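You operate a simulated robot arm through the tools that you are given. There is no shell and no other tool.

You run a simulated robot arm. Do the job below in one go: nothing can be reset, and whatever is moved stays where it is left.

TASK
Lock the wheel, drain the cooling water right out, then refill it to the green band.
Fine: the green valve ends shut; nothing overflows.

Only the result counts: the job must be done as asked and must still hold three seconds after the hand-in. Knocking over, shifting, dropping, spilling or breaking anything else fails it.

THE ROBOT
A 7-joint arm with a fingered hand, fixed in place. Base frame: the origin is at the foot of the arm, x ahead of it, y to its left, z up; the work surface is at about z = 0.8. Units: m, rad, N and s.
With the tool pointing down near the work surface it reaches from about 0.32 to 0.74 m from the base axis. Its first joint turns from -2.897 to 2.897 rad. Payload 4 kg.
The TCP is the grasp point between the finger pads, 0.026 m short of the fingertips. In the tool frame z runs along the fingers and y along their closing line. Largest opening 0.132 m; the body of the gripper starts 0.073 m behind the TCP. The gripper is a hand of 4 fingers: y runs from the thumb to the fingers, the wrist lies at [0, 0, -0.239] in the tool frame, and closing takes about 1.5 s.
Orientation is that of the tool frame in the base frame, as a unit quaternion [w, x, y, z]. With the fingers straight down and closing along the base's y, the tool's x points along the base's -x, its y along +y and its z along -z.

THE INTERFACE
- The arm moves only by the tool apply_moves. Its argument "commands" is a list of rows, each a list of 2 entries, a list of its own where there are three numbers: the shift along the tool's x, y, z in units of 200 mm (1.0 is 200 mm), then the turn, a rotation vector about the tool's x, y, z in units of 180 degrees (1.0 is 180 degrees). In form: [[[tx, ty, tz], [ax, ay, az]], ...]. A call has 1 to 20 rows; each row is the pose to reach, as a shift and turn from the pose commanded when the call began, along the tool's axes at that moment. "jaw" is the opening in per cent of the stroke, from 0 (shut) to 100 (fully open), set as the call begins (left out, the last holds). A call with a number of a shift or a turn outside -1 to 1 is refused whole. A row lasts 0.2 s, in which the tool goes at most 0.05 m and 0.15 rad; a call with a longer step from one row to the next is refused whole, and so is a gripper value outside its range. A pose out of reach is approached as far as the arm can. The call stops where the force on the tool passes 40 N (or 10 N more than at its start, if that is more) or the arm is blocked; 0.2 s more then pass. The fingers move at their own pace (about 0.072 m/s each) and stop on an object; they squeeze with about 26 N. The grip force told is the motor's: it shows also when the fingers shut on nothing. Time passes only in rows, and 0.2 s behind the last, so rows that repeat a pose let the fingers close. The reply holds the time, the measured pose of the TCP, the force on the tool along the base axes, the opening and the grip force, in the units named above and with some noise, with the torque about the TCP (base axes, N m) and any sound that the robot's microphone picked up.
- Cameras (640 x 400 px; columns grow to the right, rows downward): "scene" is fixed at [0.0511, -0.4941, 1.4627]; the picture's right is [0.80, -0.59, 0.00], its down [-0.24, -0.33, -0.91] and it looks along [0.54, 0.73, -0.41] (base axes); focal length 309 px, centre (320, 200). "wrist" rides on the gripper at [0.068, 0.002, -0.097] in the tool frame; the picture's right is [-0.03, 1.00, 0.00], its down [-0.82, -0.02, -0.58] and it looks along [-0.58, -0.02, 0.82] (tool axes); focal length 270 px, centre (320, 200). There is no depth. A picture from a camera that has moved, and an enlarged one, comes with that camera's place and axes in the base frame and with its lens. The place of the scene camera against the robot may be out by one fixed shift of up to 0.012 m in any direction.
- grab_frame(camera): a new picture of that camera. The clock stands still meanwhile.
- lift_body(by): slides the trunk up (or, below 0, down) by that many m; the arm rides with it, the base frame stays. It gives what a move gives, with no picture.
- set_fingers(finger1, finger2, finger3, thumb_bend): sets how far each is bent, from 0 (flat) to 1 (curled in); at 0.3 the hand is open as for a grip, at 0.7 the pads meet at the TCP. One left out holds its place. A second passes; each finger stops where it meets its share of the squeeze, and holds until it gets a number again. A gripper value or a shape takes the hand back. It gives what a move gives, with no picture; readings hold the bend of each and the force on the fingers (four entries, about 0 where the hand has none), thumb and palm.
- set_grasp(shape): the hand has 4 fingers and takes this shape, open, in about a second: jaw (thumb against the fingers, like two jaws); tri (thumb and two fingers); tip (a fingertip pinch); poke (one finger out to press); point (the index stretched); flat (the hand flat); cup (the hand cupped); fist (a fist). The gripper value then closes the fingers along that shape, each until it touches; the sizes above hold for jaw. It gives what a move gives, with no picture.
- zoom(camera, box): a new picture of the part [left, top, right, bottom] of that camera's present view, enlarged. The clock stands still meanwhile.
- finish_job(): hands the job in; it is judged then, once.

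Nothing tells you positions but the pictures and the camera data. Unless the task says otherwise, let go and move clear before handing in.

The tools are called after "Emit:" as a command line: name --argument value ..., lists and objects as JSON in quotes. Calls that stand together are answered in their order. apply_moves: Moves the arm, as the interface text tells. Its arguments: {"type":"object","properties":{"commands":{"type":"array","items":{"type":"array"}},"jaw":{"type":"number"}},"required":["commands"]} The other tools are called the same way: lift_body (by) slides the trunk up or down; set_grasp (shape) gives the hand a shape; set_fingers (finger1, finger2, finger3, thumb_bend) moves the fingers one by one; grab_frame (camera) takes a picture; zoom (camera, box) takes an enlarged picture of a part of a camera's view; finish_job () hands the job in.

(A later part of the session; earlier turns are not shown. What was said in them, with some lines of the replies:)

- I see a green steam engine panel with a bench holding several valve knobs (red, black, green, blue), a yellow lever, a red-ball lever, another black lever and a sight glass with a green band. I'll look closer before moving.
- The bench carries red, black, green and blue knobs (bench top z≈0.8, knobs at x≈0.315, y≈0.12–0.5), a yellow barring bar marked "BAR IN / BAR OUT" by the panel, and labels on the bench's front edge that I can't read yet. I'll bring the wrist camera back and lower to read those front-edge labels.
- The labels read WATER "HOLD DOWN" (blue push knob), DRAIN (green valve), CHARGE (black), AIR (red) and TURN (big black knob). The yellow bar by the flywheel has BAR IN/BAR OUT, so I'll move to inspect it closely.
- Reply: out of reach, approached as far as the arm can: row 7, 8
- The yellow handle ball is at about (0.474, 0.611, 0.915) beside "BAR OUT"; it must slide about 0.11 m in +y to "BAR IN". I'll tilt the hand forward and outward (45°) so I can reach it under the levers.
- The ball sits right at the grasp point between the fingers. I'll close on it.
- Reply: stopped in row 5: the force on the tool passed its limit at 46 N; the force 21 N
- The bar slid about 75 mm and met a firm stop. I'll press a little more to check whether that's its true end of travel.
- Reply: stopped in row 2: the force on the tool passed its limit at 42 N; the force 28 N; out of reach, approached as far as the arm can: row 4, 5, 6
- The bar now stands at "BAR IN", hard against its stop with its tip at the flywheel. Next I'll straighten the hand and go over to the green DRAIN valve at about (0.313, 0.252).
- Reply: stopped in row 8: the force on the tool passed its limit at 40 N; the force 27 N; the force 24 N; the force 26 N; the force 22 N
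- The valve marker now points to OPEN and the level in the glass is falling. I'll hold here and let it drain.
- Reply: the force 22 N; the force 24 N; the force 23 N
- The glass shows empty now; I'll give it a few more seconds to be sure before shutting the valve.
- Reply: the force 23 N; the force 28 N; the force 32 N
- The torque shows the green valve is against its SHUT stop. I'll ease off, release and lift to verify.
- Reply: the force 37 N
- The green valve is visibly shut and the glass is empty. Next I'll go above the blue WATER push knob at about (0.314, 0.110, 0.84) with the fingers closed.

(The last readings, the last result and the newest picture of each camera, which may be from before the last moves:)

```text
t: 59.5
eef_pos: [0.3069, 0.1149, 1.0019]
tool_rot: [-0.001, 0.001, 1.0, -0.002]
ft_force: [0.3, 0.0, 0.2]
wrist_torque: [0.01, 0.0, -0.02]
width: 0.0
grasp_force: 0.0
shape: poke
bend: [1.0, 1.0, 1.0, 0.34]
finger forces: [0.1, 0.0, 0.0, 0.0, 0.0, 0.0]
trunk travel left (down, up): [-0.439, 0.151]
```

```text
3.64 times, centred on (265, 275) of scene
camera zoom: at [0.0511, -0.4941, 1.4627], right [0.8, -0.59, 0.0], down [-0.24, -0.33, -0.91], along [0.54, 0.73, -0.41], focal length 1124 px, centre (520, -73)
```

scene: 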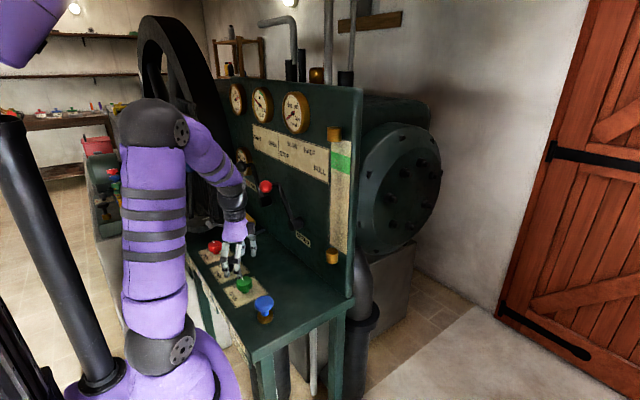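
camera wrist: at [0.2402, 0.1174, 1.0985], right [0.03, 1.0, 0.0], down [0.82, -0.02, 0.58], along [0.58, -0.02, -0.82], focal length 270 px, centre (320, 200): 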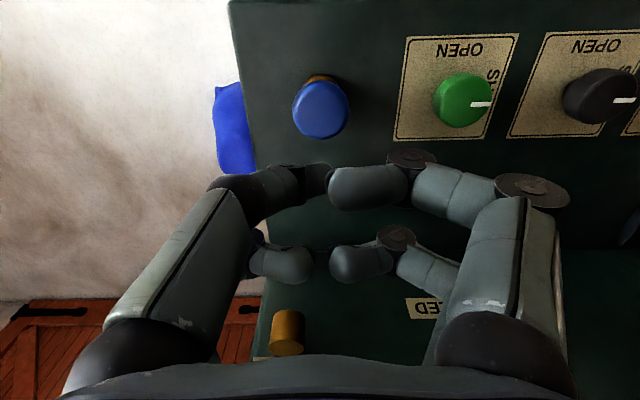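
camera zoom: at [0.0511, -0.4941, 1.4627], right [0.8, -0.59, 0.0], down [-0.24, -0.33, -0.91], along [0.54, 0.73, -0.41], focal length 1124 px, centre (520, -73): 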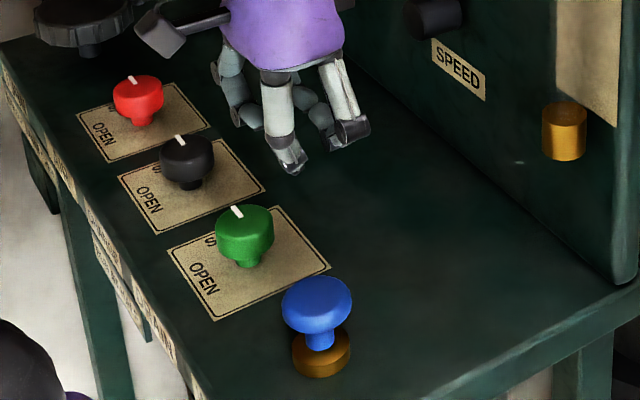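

Emit:
set_grasp --shape "fist"

Emit:
grab_frame --camera "wrist"

Emit:
zoom --camera "scene" --box '[220, 220, 310, 330]'

```text
t: 60.4
eef_pos: [0.3068, 0.1146, 1.0011]
tool_rot: [-0.001, 0.001, 1.0, -0.002]
ft_force: [0.4, 0.3, 0.3]
wrist_torque: [0.02, -0.02, -0.01]
width: 0.0001
grasp_force: 0.1
shape: fist
bend: [1.0, 0.99, 1.0, 0.53]
finger forces: [0.0, 0.0, 0.0, 0.0, 0.1, 0.1]
trunk travel left (down, up): [-0.439, 0.151]
```

```text
taken
camera wrist: at [0.2402, 0.1174, 1.0985], right [0.03, 1.0, 0.0], down [0.82, -0.02, 0.58], along [0.58, -0.02, -0.82], focal length 270 px, centre (320, 200)
```

wrist: 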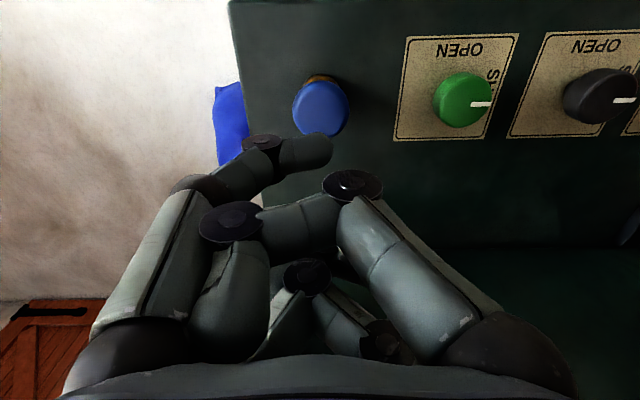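

```text
3.64 times, centred on (265, 275) of scene
camera zoom: at [0.0511, -0.4941, 1.4627], right [0.8, -0.59, 0.0], down [-0.24, -0.33, -0.91], along [0.54, 0.73, -0.41], focal length 1124 px, centre (520, -73)
```

zoom: 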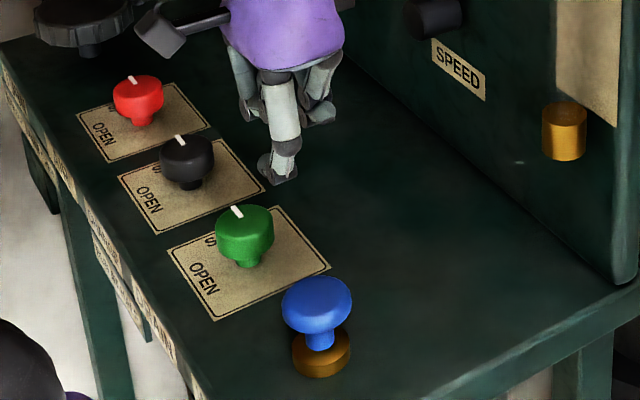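

Emit:
set_grasp --shape "jaw"

Emit:
apply_moves --commands '[[[-0.05, 0, 0.1], [0, 0, 0]], [[-0.1, 0, 0.2], [0, 0, 0]], [[-0.14, 0, 0.3], [0, 0, 0]], [[-0.14, 0, 0.4], [0, 0, 0]], [[-0.14, 0, 0.48], [0, 0, 0]], [[-0.14, 0, 0.48], [0, 0, 0]], [[-0.14, 0, 0.48], [0, 0, 0]], [[-0.14, 0, 0.48], [0, 0, 0]], [[-0.14, 0, 0.48], [0, 0, 0]]]' --jaw 0

Emit:
grab_frame --camera "wrist"

Emit:
zoom --camera "scene" --box '[230, 260, 300, 330]'

```text
t: 61.2
eef_pos: [0.3082, 0.1143, 1.0021]
tool_rot: [-0.001, 0.0, 1.0, -0.002]
ft_force: [-0.9, 0.2, 1.1]
wrist_torque: [-0.01, 0.0, 0.01]
width: 0.1318
grasp_force: 0.0
shape: jaw
bend: [0.3, 0.3, 0.3, 0.3]
finger forces: [0.0, 0.1, 0.0, 0.1, 0.1, 0.0]
trunk travel left (down, up): [-0.439, 0.151]
```

```text
t: 63.2
eef_pos: [0.3346, 0.1139, 0.9051]
tool_rot: [-0.001, 0.002, 1.0, -0.002]
ft_force: [0.4, -0.4, -0.1]
wrist_torque: [0.02, 0.01, -0.01]
width: 0.0
grasp_force: 26.4
shape: jaw
bend: [0.62, 0.63, 0.63, 0.7]
finger forces: [0.0, 0.1, 0.1, 0.1, 0.1, 0.0]
trunk travel left (down, up): [-0.439, 0.151]
```

```text
taken
camera wrist: at [0.2674, 0.117, 1.001], right [0.03, 1.0, 0.0], down [0.82, -0.02, 0.58], along [0.58, -0.02, -0.82], focal length 270 px, centre (320, 200)
```

wrist: 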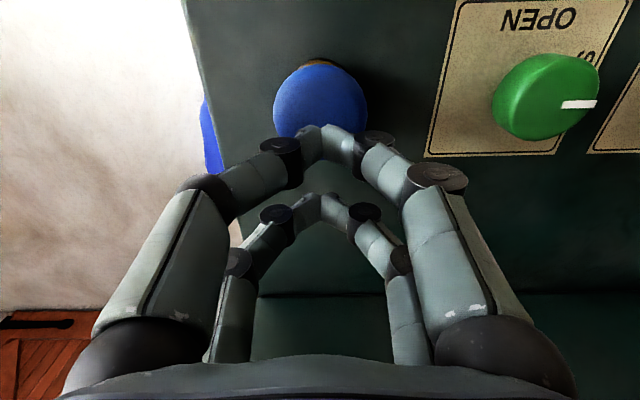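

```text
5.71 times, centred on (265, 295) of scene
camera zoom: at [0.0511, -0.4941, 1.4627], right [0.8, -0.59, 0.0], down [-0.24, -0.33, -0.91], along [0.54, 0.73, -0.41], focal length 1766 px, centre (634, -343)
```

zoom: 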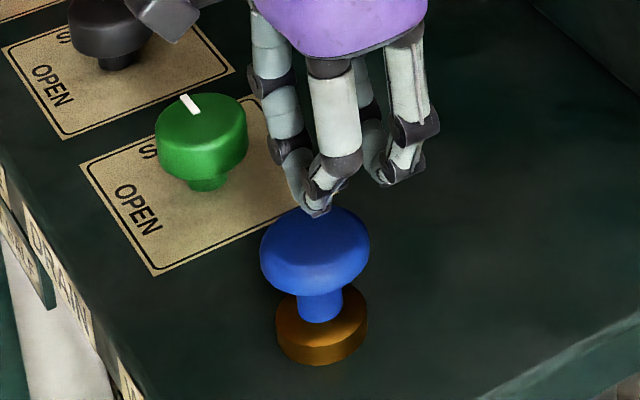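

Emit:
apply_moves --commands '[[[0, 0, 0.02], [0, 0, 0]], [[0, 0, 0.04], [0, 0, 0]], [[0, 0, 0.06], [0, 0, 0]], [[0, 0, 0.08], [0, 0, 0]], [[0, 0, 0.1], [0, 0, 0]]]'

Emit:
zoom --camera "scene" --box '[230, 260, 300, 330]'

Emit:
zoom --camera "scene" --box '[300, 120, 360, 270]'

```text
t: 64.5
eef_pos: [0.3346, 0.1139, 0.8854]
tool_rot: [-0.001, 0.001, 1.0, -0.002]
ft_force: [1.0, -0.1, 1.5]
wrist_torque: [0.0, 0.02, 0.0]
width: 0.0
grasp_force: 25.9
shape: jaw
bend: [0.62, 0.63, 0.63, 0.7]
finger forces: [0.0, 0.0, 0.0, 0.1, 0.0, 0.0]
trunk travel left (down, up): [-0.439, 0.151]
```

```text
5.71 times, centred on (265, 295) of scene
camera zoom: at [0.0511, -0.4941, 1.4627], right [0.8, -0.59, 0.0], down [-0.24, -0.33, -0.91], along [0.54, 0.73, -0.41], focal length 1766 px, centre (634, -343)
```

zoom: 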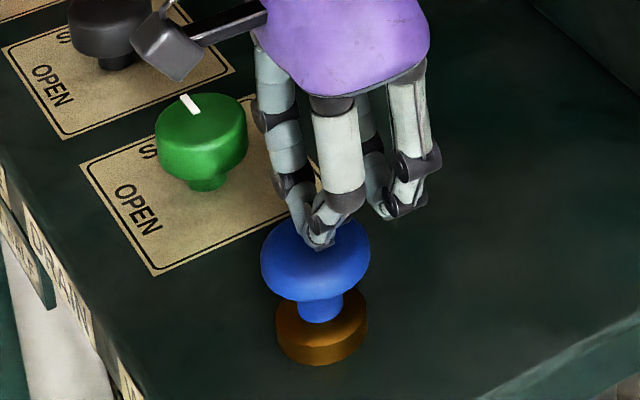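

```text
2.67 times, centred on (330, 195) of scene
camera zoom: at [0.0511, -0.4941, 1.4627], right [0.8, -0.59, 0.0], down [-0.24, -0.33, -0.91], along [0.54, 0.73, -0.41], focal length 824 px, centre (293, 213)
```

zoom: 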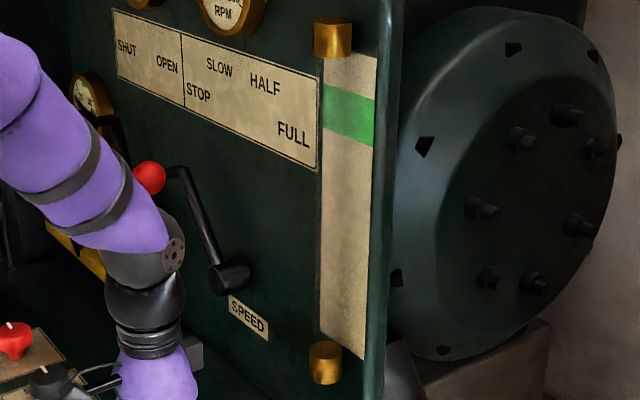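

Emit:
apply_moves --commands '[[[0, 0, 0.015], [0, 0, 0]], [[0, 0, 0.03], [0, 0, 0]], [[0, 0, 0.045], [0, 0, 0]], [[0, 0, 0.06], [0, 0, 0]]]'

Emit:
zoom --camera "scene" --box '[230, 260, 300, 330]'

Emit:
zoom --camera "scene" --box '[300, 120, 360, 270]'

```text
t: 65.5
eef_pos: [0.3344, 0.1153, 0.873]
tool_rot: [0.0, 0.002, 1.0, -0.001]
ft_force: [-1.7, -3.3, 22.9]
wrist_torque: [-0.12, 0.49, 0.04]
width: 0.0001
grasp_force: 25.9
shape: jaw
bend: [0.64, 0.63, 0.63, 0.7]
finger forces: [0.1, 0.1, 0.1, 0.0, 0.1, 0.1]
trunk travel left (down, up): [-0.439, 0.151]
heard: click
```

```text
5.71 times, centred on (265, 295) of scene
camera zoom: at [0.0511, -0.4941, 1.4627], right [0.8, -0.59, 0.0], down [-0.24, -0.33, -0.91], along [0.54, 0.73, -0.41], focal length 1766 px, centre (634, -343)
```

zoom: 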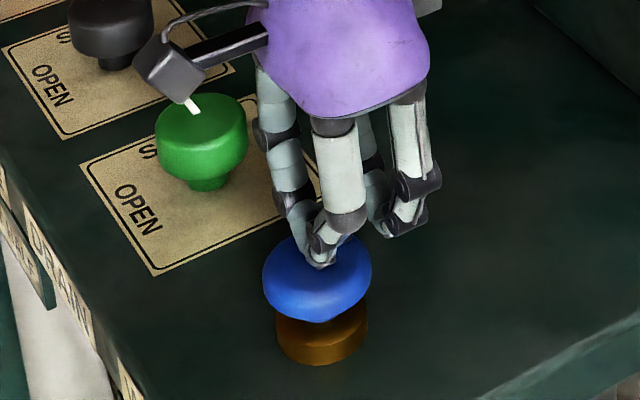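

```text
2.67 times, centred on (330, 195) of scene
camera zoom: at [0.0511, -0.4941, 1.4627], right [0.8, -0.59, 0.0], down [-0.24, -0.33, -0.91], along [0.54, 0.73, -0.41], focal length 824 px, centre (293, 213)
```

zoom: 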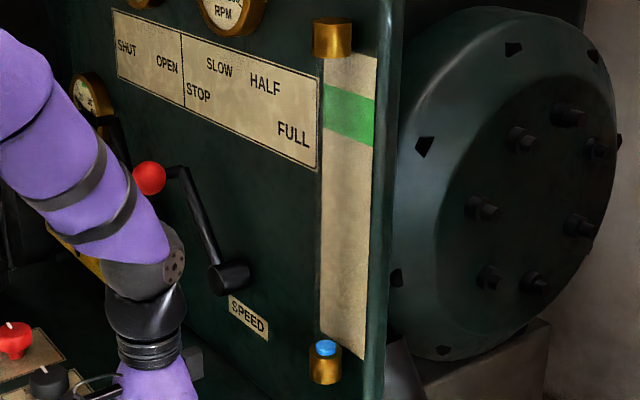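

The knob clicked and the level is starting to rise. I'll hold it down and watch the glass in short steps.

Emit:
apply_moves --commands '[[[0, 0, 0], [0, 0, 0]], [[0, 0, 0], [0, 0, 0]], [[0, 0, 0], [0, 0, 0]], [[0, 0, 0], [0, 0, 0]], [[0, 0, 0], [0, 0, 0]]]'

Emit:
zoom --camera "scene" --box '[300, 120, 360, 270]'

```text
t: 66.7
eef_pos: [0.334, 0.1142, 0.8729]
tool_rot: [0.0, 0.002, 1.0, -0.001]
ft_force: [2.8, -1.4, 35.9]
wrist_torque: [-0.1, 0.6, 0.07]
width: 0.0
grasp_force: 26.4
shape: jaw
bend: [0.64, 0.63, 0.63, 0.7]
finger forces: [0.0, 0.1, 0.0, 0.1, 0.1, 0.1]
trunk travel left (down, up): [-0.439, 0.151]
```

```text
2.67 times, centred on (330, 195) of scene
camera zoom: at [0.0511, -0.4941, 1.4627], right [0.8, -0.59, 0.0], down [-0.24, -0.33, -0.91], along [0.54, 0.73, -0.41], focal length 824 px, centre (293, 213)
```

zoom: 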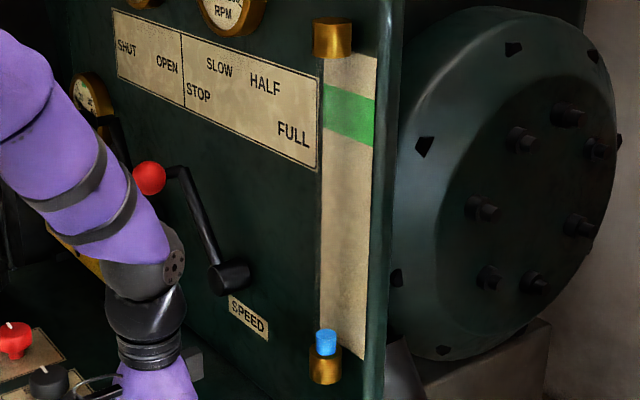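

Emit:
apply_moves --commands '[[[0, 0, -0.005], [0, 0, 0]], [[0, 0, -0.005], [0, 0, 0]], [[0, 0, -0.005], [0, 0, 0]], [[0, 0, -0.005], [0, 0, 0]], [[0, 0, -0.005], [0, 0, 0]], [[0, 0, -0.005], [0, 0, 0]], [[0, 0, -0.005], [0, 0, 0]], [[0, 0, -0.005], [0, 0, 0]], [[0, 0, -0.005], [0, 0, 0]], [[0, 0, -0.005], [0, 0, 0]], [[0, 0, -0.005], [0, 0, 0]], [[0, 0, -0.005], [0, 0, 0]], [[0, 0, -0.005], [0, 0, 0]], [[0, 0, -0.005], [0, 0, 0]], [[0, 0, -0.005], [0, 0, 0]], [[0, 0, -0.005], [0, 0, 0]], [[0, 0, -0.005], [0, 0, 0]], [[0, 0, -0.005], [0, 0, 0]], [[0, 0, -0.005], [0, 0, 0]]]'

Emit:
zoom --camera "scene" --box '[300, 120, 360, 270]'

```text
t: 70.7
eef_pos: [0.3349, 0.114, 0.873]
tool_rot: [-0.001, 0.001, 1.0, -0.001]
ft_force: [0.8, 2.3, 17.7]
wrist_torque: [0.12, 0.33, -0.04]
width: 0.0
grasp_force: 26.0
shape: jaw
bend: [0.64, 0.63, 0.63, 0.7]
finger forces: [0.0, 0.1, 0.0, 0.1, 0.0, 0.0]
trunk travel left (down, up): [-0.439, 0.151]
```

```text
2.67 times, centred on (330, 195) of scene
camera zoom: at [0.0511, -0.4941, 1.4627], right [0.8, -0.59, 0.0], down [-0.24, -0.33, -0.91], along [0.54, 0.73, -0.41], focal length 824 px, centre (293, 213)
```

zoom: 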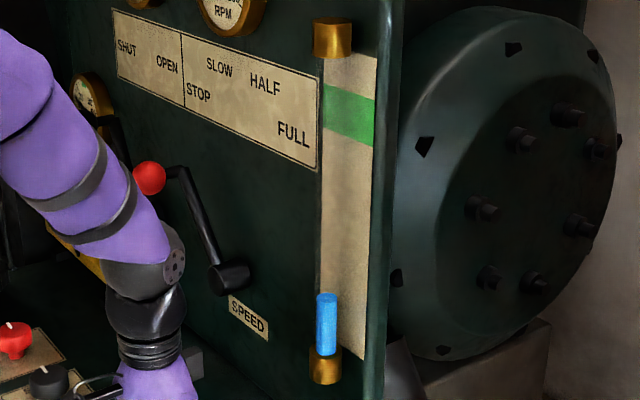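

Emit:
apply_moves --commands '[[[0, 0, 0], [0, 0, 0]], [[0, 0, 0], [0, 0, 0]], [[0, 0, 0], [0, 0, 0]], [[0, 0, 0], [0, 0, 0]], [[0, 0, 0], [0, 0, 0]], [[0, 0, 0], [0, 0, 0]], [[0, 0, 0], [0, 0, 0]], [[0, 0, 0], [0, 0, 0]], [[0, 0, 0], [0, 0, 0]], [[0, 0, 0], [0, 0, 0]], [[0, 0, 0], [0, 0, 0]], [[0, 0, 0], [0, 0, 0]], [[0, 0, 0], [0, 0, 0]], [[0, 0, 0], [0, 0, 0]], [[0, 0, 0], [0, 0, 0]], [[0, 0, 0], [0, 0, 0]], [[0, 0, 0], [0, 0, 0]], [[0, 0, 0], [0, 0, 0]], [[0, 0, 0], [0, 0, 0]], [[0, 0, 0], [0, 0, 0]]]'

Emit:
zoom --camera "scene" --box '[300, 120, 360, 270]'

```text
t: 74.8
eef_pos: [0.3344, 0.1148, 0.8732]
tool_rot: [-0.002, 0.0, 1.0, -0.002]
ft_force: [0.4, 3.1, 18.1]
wrist_torque: [0.06, 0.37, -0.02]
width: 0.0
grasp_force: 26.0
shape: jaw
bend: [0.64, 0.63, 0.63, 0.7]
finger forces: [0.1, 0.0, 0.0, 0.1, 0.0, 0.1]
trunk travel left (down, up): [-0.439, 0.151]
```

```text
2.67 times, centred on (330, 195) of scene
camera zoom: at [0.0511, -0.4941, 1.4627], right [0.8, -0.59, 0.0], down [-0.24, -0.33, -0.91], along [0.54, 0.73, -0.41], focal length 824 px, centre (293, 213)
```

zoom: 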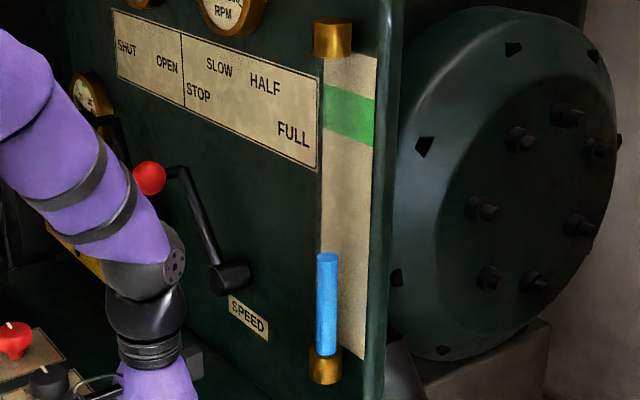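

Emit:
apply_moves --commands '[[[0, 0, 0], [0, 0, 0]], [[0, 0, 0], [0, 0, 0]], [[0, 0, 0], [0, 0, 0]], [[0, 0, 0], [0, 0, 0]], [[0, 0, 0], [0, 0, 0]], [[0, 0, 0], [0, 0, 0]], [[0, 0, 0], [0, 0, 0]], [[0, 0, 0], [0, 0, 0]], [[0, 0, 0], [0, 0, 0]], [[0, 0, 0], [0, 0, 0]], [[0, 0, 0], [0, 0, 0]], [[0, 0, 0], [0, 0, 0]], [[0, 0, 0], [0, 0, 0]], [[0, 0, 0], [0, 0, 0]], [[0, 0, 0], [0, 0, 0]], [[0, 0, 0], [0, 0, 0]], [[0, 0, 0], [0, 0, 0]], [[0, 0, 0], [0, 0, 0]], [[0, 0, 0], [0, 0, 0]], [[0, 0, 0], [0, 0, 0]]]'

Emit:
zoom --camera "scene" --box '[300, 120, 360, 270]'

```text
t: 79.0
eef_pos: [0.3336, 0.1144, 0.8733]
tool_rot: [-0.001, 0.001, 1.0, -0.001]
ft_force: [0.7, 2.1, 16.6]
wrist_torque: [0.09, 0.34, -0.01]
width: 0.0004
grasp_force: 26.6
shape: jaw
bend: [0.64, 0.63, 0.63, 0.7]
finger forces: [0.1, 0.0, 0.0, 0.0, 0.0, 0.1]
trunk travel left (down, up): [-0.439, 0.151]
```

```text
2.67 times, centred on (330, 195) of scene
camera zoom: at [0.0511, -0.4941, 1.4627], right [0.8, -0.59, 0.0], down [-0.24, -0.33, -0.91], along [0.54, 0.73, -0.41], focal length 824 px, centre (293, 213)
```

zoom: 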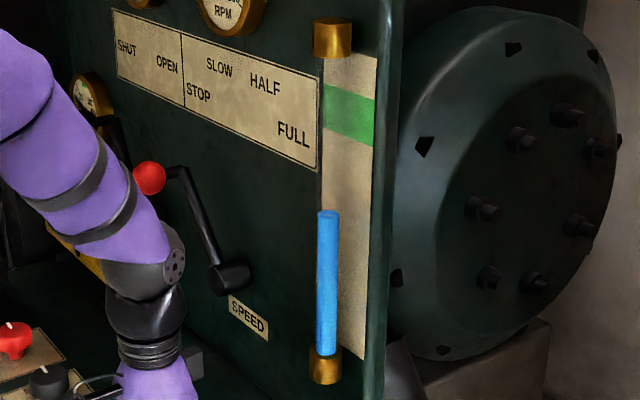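

Emit:
apply_moves --commands '[[[0, 0, 0], [0, 0, 0]], [[0, 0, 0], [0, 0, 0]], [[0, 0, 0], [0, 0, 0]], [[0, 0, 0], [0, 0, 0]], [[0, 0, 0], [0, 0, 0]], [[0, 0, 0], [0, 0, 0]], [[0, 0, 0], [0, 0, 0]], [[0, 0, 0], [0, 0, 0]], [[0, 0, 0], [0, 0, 0]], [[0, 0, 0], [0, 0, 0]], [[0, 0, 0], [0, 0, 0]], [[0, 0, 0], [0, 0, 0]], [[0, 0, 0], [0, 0, 0]], [[0, 0, 0], [0, 0, 0]], [[0, 0, 0], [0, 0, 0]], [[0, 0, 0], [0, 0, 0]], [[0, 0, 0], [0, 0, 0]], [[0, 0, 0], [0, 0, 0]], [[0, 0, 0], [0, 0, 0]], [[0, 0, 0], [0, 0, 0]]]'

Emit:
zoom --camera "scene" --box '[300, 120, 360, 220]'

```text
t: 83.2
eef_pos: [0.3341, 0.1146, 0.8719]
tool_rot: [-0.001, 0.001, 1.0, -0.003]
ft_force: [-0.1, 1.6, 17.1]
wrist_torque: [0.08, 0.33, -0.01]
width: 0.0
grasp_force: 26.1
shape: jaw
bend: [0.64, 0.63, 0.63, 0.7]
finger forces: [0.1, 0.0, 0.1, 0.0, 0.0, 0.0]
trunk travel left (down, up): [-0.439, 0.151]
```

```text
4.00 times, centred on (330, 170) of scene
camera zoom: at [0.0511, -0.4941, 1.4627], right [0.8, -0.59, 0.0], down [-0.24, -0.33, -0.91], along [0.54, 0.73, -0.41], focal length 1236 px, centre (280, 320)
```

zoom: 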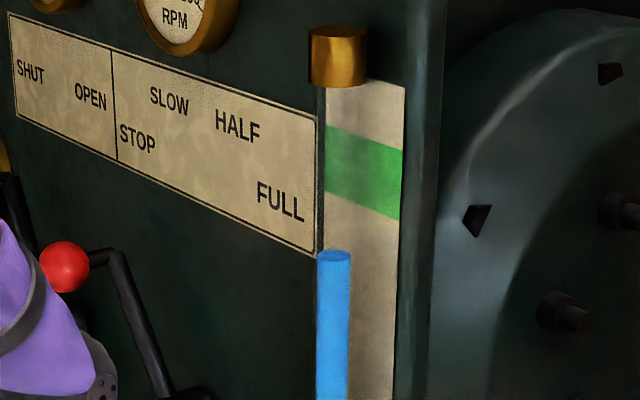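

The level is just below the green band (allowing for the glass standing ~30 mm in front of the panel, the band's middle corresponds to row ≈181 in this zoom). I'll hold about 3 s more, then fine-tune.

Emit:
apply_moves --commands '[[[0, 0, 0], [0, 0, 0]], [[0, 0, 0], [0, 0, 0]], [[0, 0, 0], [0, 0, 0]], [[0, 0, 0], [0, 0, 0]], [[0, 0, 0], [0, 0, 0]], [[0, 0, 0], [0, 0, 0]], [[0, 0, 0], [0, 0, 0]], [[0, 0, 0], [0, 0, 0]], [[0, 0, 0], [0, 0, 0]], [[0, 0, 0], [0, 0, 0]], [[0, 0, 0], [0, 0, 0]], [[0, 0, 0], [0, 0, 0]], [[0, 0, 0], [0, 0, 0]], [[0, 0, 0], [0, 0, 0]]]'

Emit:
zoom --camera "scene" --box '[300, 120, 360, 220]'

```text
t: 86.2
eef_pos: [0.3352, 0.1143, 0.8718]
tool_rot: [-0.001, 0.001, 1.0, -0.002]
ft_force: [0.4, 2.1, 17.5]
wrist_torque: [0.05, 0.31, -0.03]
width: 0.0001
grasp_force: 26.2
shape: jaw
bend: [0.64, 0.63, 0.63, 0.7]
finger forces: [0.0, 0.1, 0.0, 0.0, 0.0, 0.0]
trunk travel left (down, up): [-0.439, 0.151]
```

```text
4.00 times, centred on (330, 170) of scene
camera zoom: at [0.0511, -0.4941, 1.4627], right [0.8, -0.59, 0.0], down [-0.24, -0.33, -0.91], along [0.54, 0.73, -0.41], focal length 1236 px, centre (280, 320)
```

zoom: 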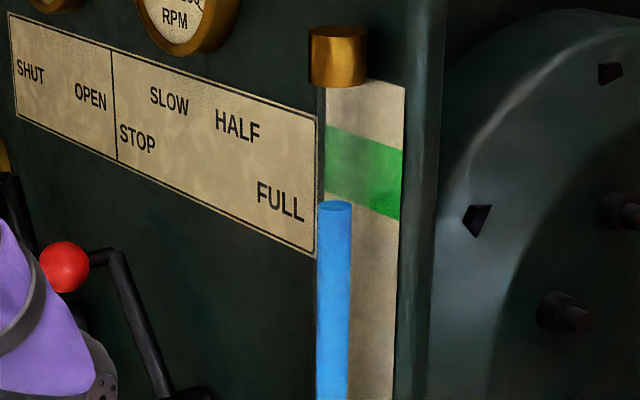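

Emit:
apply_moves --commands '[[[0, 0, 0], [0, 0, 0]], [[0, 0, 0], [0, 0, 0]], [[0, 0, 0], [0, 0, 0]], [[0, 0, 0], [0, 0, 0]], [[0, 0, 0], [0, 0, 0]], [[0, 0, 0], [0, 0, 0]]]'

Emit:
zoom --camera "scene" --box '[300, 120, 360, 220]'

```text
t: 87.7
eef_pos: [0.3352, 0.1146, 0.8728]
tool_rot: [-0.001, 0.001, 1.0, -0.001]
ft_force: [0.2, 0.8, 17.4]
wrist_torque: [0.03, 0.27, -0.02]
width: 0.0002
grasp_force: 26.4
shape: jaw
bend: [0.64, 0.63, 0.63, 0.7]
finger forces: [0.1, 0.1, 0.1, 0.1, 0.0, 0.0]
trunk travel left (down, up): [-0.439, 0.151]
```

```text
4.00 times, centred on (330, 170) of scene
camera zoom: at [0.0511, -0.4941, 1.4627], right [0.8, -0.59, 0.0], down [-0.24, -0.33, -0.91], along [0.54, 0.73, -0.41], focal length 1236 px, centre (280, 320)
```

zoom: 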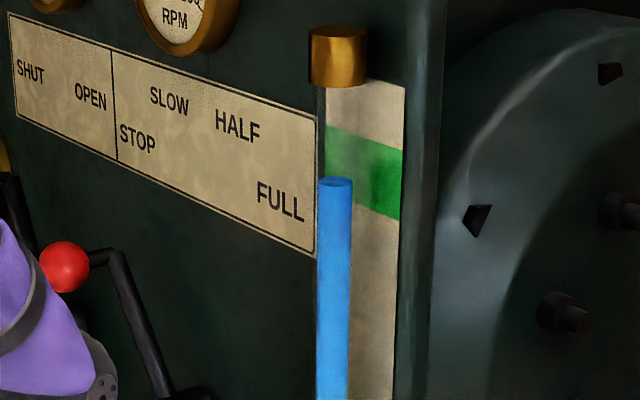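

The level is in the middle of the band; I'll release the knob now.

Emit:
apply_moves --commands '[[[0, 0, -0.12], [0, 0, 0]], [[0, 0, -0.3], [0, 0, 0]], [[0, 0, -0.5], [0, 0, 0]], [[0, 0, -0.7], [0, 0, 0]], [[0, 0, -0.7], [0, 0, 0]]]'

Emit:
zoom --camera "scene" --box '[300, 120, 360, 220]'

Emit:
grab_frame --camera "scene"

Emit:
zoom --camera "scene" --box '[190, 230, 300, 340]'

```text
t: 88.8
eef_pos: [0.3343, 0.1138, 1.0156]
tool_rot: [-0.001, 0.001, 1.0, -0.003]
ft_force: [-0.3, 0.2, 0.8]
wrist_torque: [0.01, -0.04, 0.01]
width: 0.0001
grasp_force: 25.8
shape: jaw
bend: [0.64, 0.63, 0.63, 0.7]
finger forces: [0.0, 0.1, 0.0, 0.1, 0.1, 0.0]
trunk travel left (down, up): [-0.439, 0.151]
```

```text
4.00 times, centred on (330, 170) of scene
camera zoom: at [0.0511, -0.4941, 1.4627], right [0.8, -0.59, 0.0], down [-0.24, -0.33, -0.91], along [0.54, 0.73, -0.41], focal length 1236 px, centre (280, 320)
```

zoom: 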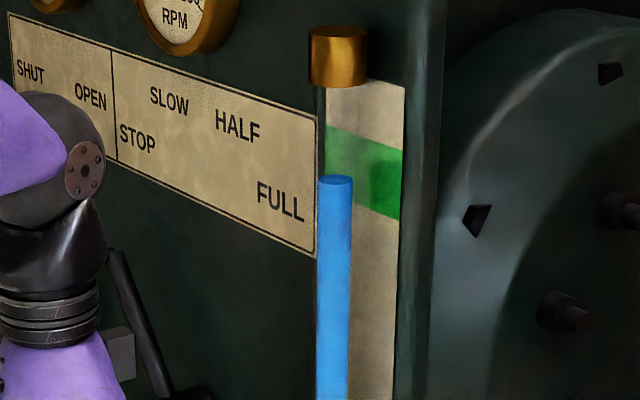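

```text
taken
```

scene: 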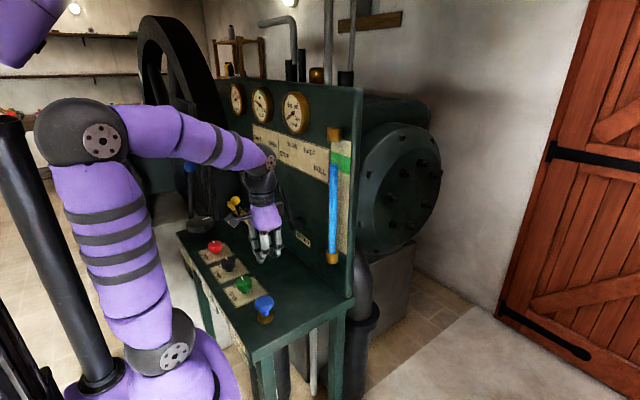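

```text
3.64 times, centred on (245, 285) of scene
camera zoom: at [0.0511, -0.4941, 1.4627], right [0.8, -0.59, 0.0], down [-0.24, -0.33, -0.91], along [0.54, 0.73, -0.41], focal length 1124 px, centre (593, -109)
```

zoom: 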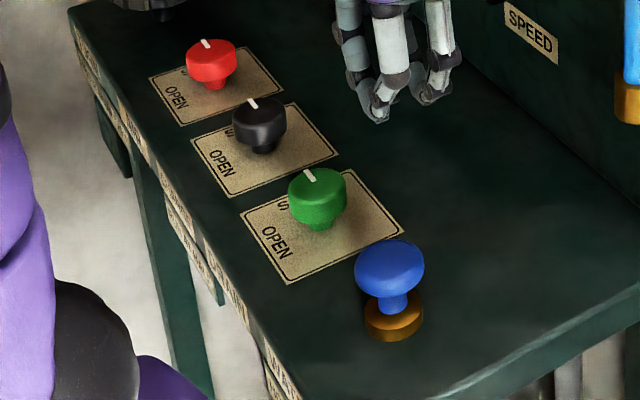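

Emit:
apply_moves --commands '[[[0.03, 0, -0.09], [0, -0.037, 0]], [[0.06, 0, -0.18], [0, -0.074, 0]], [[0.09, 0, -0.27], [0, -0.111, 0]], [[0.12, 0, -0.36], [0, -0.148, 0]], [[0.15, 0, -0.45], [0, -0.185, 0]], [[0.18, 0, -0.5], [0, -0.222, 0]], [[0.18, 0, -0.5], [0, -0.222, 0]], [[0.18, 0, -0.5], [0, -0.222, 0]], [[0.18, 0, -0.5], [0, -0.222, 0]], [[0.18, 0, -0.5], [0, -0.222, 0]]]' --jaw 30

Emit:
grab_frame --camera "wrist"

Emit:
zoom --camera "scene" --box '[300, 120, 360, 220]'

Emit:
zoom --camera "scene" --box '[190, 140, 290, 250]'

```text
t: 91.2
eef_pos: [0.3106, 0.1171, 1.0832]
tool_rot: [0.294, -0.007, 0.956, -0.015]
ft_force: [0.4, -0.9, -0.4]
wrist_torque: [0.0, 0.01, -0.01]
width: 0.0394
grasp_force: 0.0
shape: jaw
bend: [0.74, 0.74, 0.74, 0.7]
finger forces: [0.1, 0.0, 0.0, 0.1, 0.0, 0.0]
trunk travel left (down, up): [-0.439, 0.151]
stopped in row 10: the arm was blocked; the commanded pose is now the measured one
```

```text
taken
camera wrist: at [0.1993, 0.121, 1.1252], right [0.02, 1.0, -0.02], down [0.35, 0.01, 0.94], along [0.94, -0.02, -0.35], focal length 270 px, centre (320, 200)
```

wrist: 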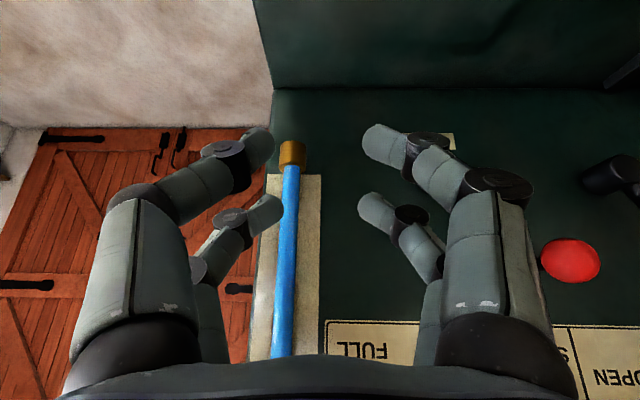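

```text
4.00 times, centred on (330, 170) of scene
camera zoom: at [0.0511, -0.4941, 1.4627], right [0.8, -0.59, 0.0], down [-0.24, -0.33, -0.91], along [0.54, 0.73, -0.41], focal length 1236 px, centre (280, 320)
```

zoom: 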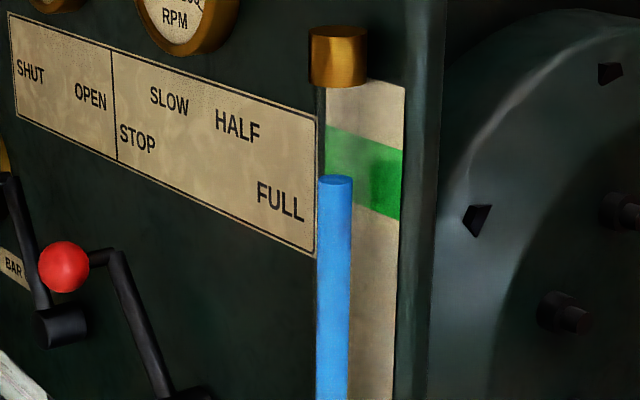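

```text
3.64 times, centred on (240, 195) of scene
camera zoom: at [0.0511, -0.4941, 1.4627], right [0.8, -0.59, 0.0], down [-0.24, -0.33, -0.91], along [0.54, 0.73, -0.41], focal length 1124 px, centre (611, 218)
```

zoom: 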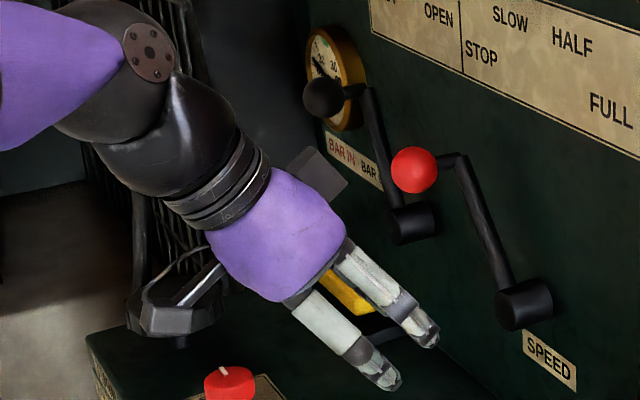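

The level holds steady in the band and the valve is shut. I'll double-check the bar and flywheel rim for any sign that the bar isn't fully home.

Emit:
zoom --camera "scene" --box '[180, 60, 260, 130]'

Emit:
zoom --camera "scene" --box '[190, 120, 260, 190]'

```text
5.71 times, centred on (220, 95) of scene
camera zoom: at [0.0511, -0.4941, 1.4627], right [0.8, -0.59, 0.0], down [-0.24, -0.33, -0.91], along [0.54, 0.73, -0.41], focal length 1766 px, centre (891, 800)
```

zoom: 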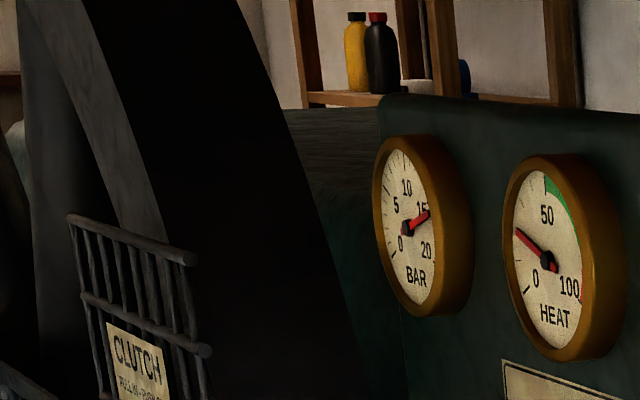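

```text
5.71 times, centred on (225, 155) of scene
camera zoom: at [0.0511, -0.4941, 1.4627], right [0.8, -0.59, 0.0], down [-0.24, -0.33, -0.91], along [0.54, 0.73, -0.41], focal length 1766 px, centre (863, 457)
```

zoom: 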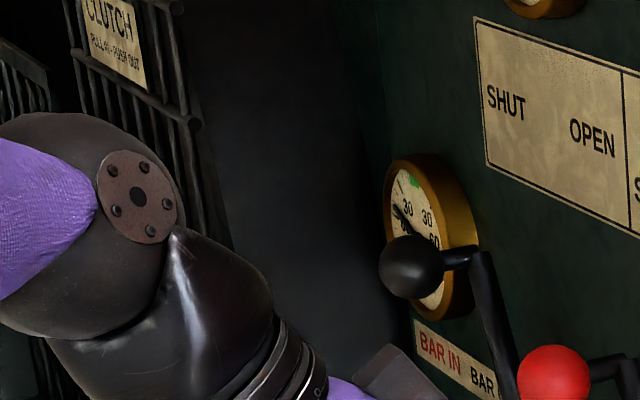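

Emit:
apply_moves --commands '[[[0, 0, 0], [0, 0.035, 0]], [[0, 0, 0], [0, 0.07, 0]], [[0, 0, 0], [0, 0.105, 0]], [[0, 0, 0], [0, 0.14, 0]], [[0, 0, 0], [0, 0.175, 0]], [[0, 0, 0], [0, 0.19, 0]], [[0, 0, 0], [0, 0.19, 0]]]' --jaw 60

Emit:
grab_frame --camera "scene"

Emit:
zoom --camera "scene" --box '[300, 120, 360, 220]'

Emit:
zoom --camera "scene" --box '[180, 160, 280, 260]'

```text
t: 92.8
eef_pos: [0.3075, 0.1177, 1.0872]
tool_rot: [0.002, -0.001, 1.0, -0.016]
ft_force: [-0.6, -0.7, 0.0]
wrist_torque: [0.01, 0.06, -0.03]
width: 0.0788
grasp_force: 0.1
shape: jaw
bend: [0.71, 0.71, 0.71, 0.7]
finger forces: [0.1, 0.0, 0.1, 0.1, 0.0, 0.1]
trunk travel left (down, up): [-0.439, 0.151]
```

```text
taken
```

scene: 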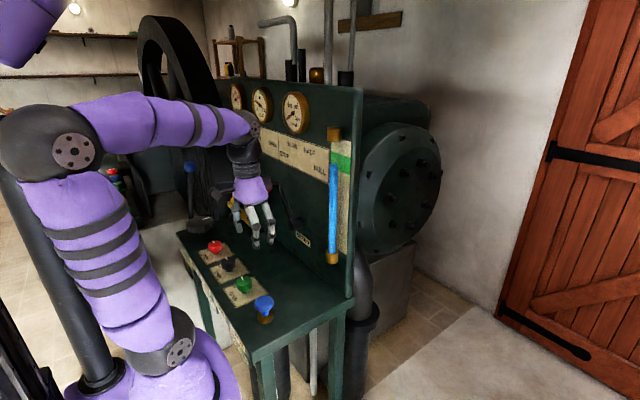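

```text
4.00 times, centred on (330, 170) of scene
camera zoom: at [0.0511, -0.4941, 1.4627], right [0.8, -0.59, 0.0], down [-0.24, -0.33, -0.91], along [0.54, 0.73, -0.41], focal length 1236 px, centre (280, 320)
```

zoom: 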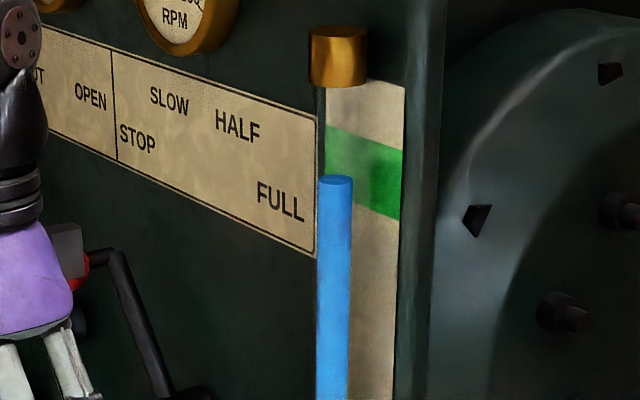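

```text
4.00 times, centred on (230, 210) of scene
camera zoom: at [0.0511, -0.4941, 1.4627], right [0.8, -0.59, 0.0], down [-0.24, -0.33, -0.91], along [0.54, 0.73, -0.41], focal length 1236 px, centre (680, 160)
```

zoom: 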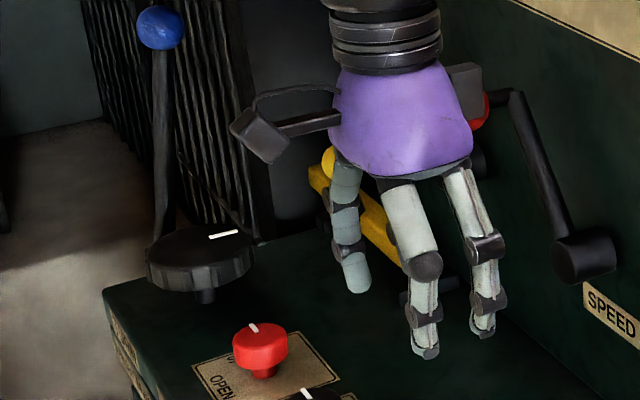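

The bar is at BAR IN against its stop. The green DRAIN valve is back on SHUT, the blue knob has sprung back up, and the level sits steady mid-band in the glass. The hand is clear of everything, so I'm handing in.

Emit:
finish_job

```text
The job is handed in.
```

I did the job in the order you asked and handed it in. I couldn't confirm for certain that the bar fully locks the wheel.

- **Wheel lock:** I slid the yellow bar about 7 cm from "BAR OUT" to "BAR IN". It then met a firm stop that didn't move when pushed with over 40 N. The area was too dark to see how the bar's tip meets the flywheel, so the stop could be the end of its travel or the tip touching the rim.
- **Drain:** I opened the green DRAIN valve and left it open until the glass showed no water. I waited about 4 seconds more, then turned the valve back to its SHUT stop. Its marker points to SHUT.
- **Refill:** I held the blue WATER knob down until the level was about the middle of the green band, then let go. The knob sprang back up, the level held steady for the four or so seconds I watched, and nothing overflowed.

The hand is empty and clear of the machine.
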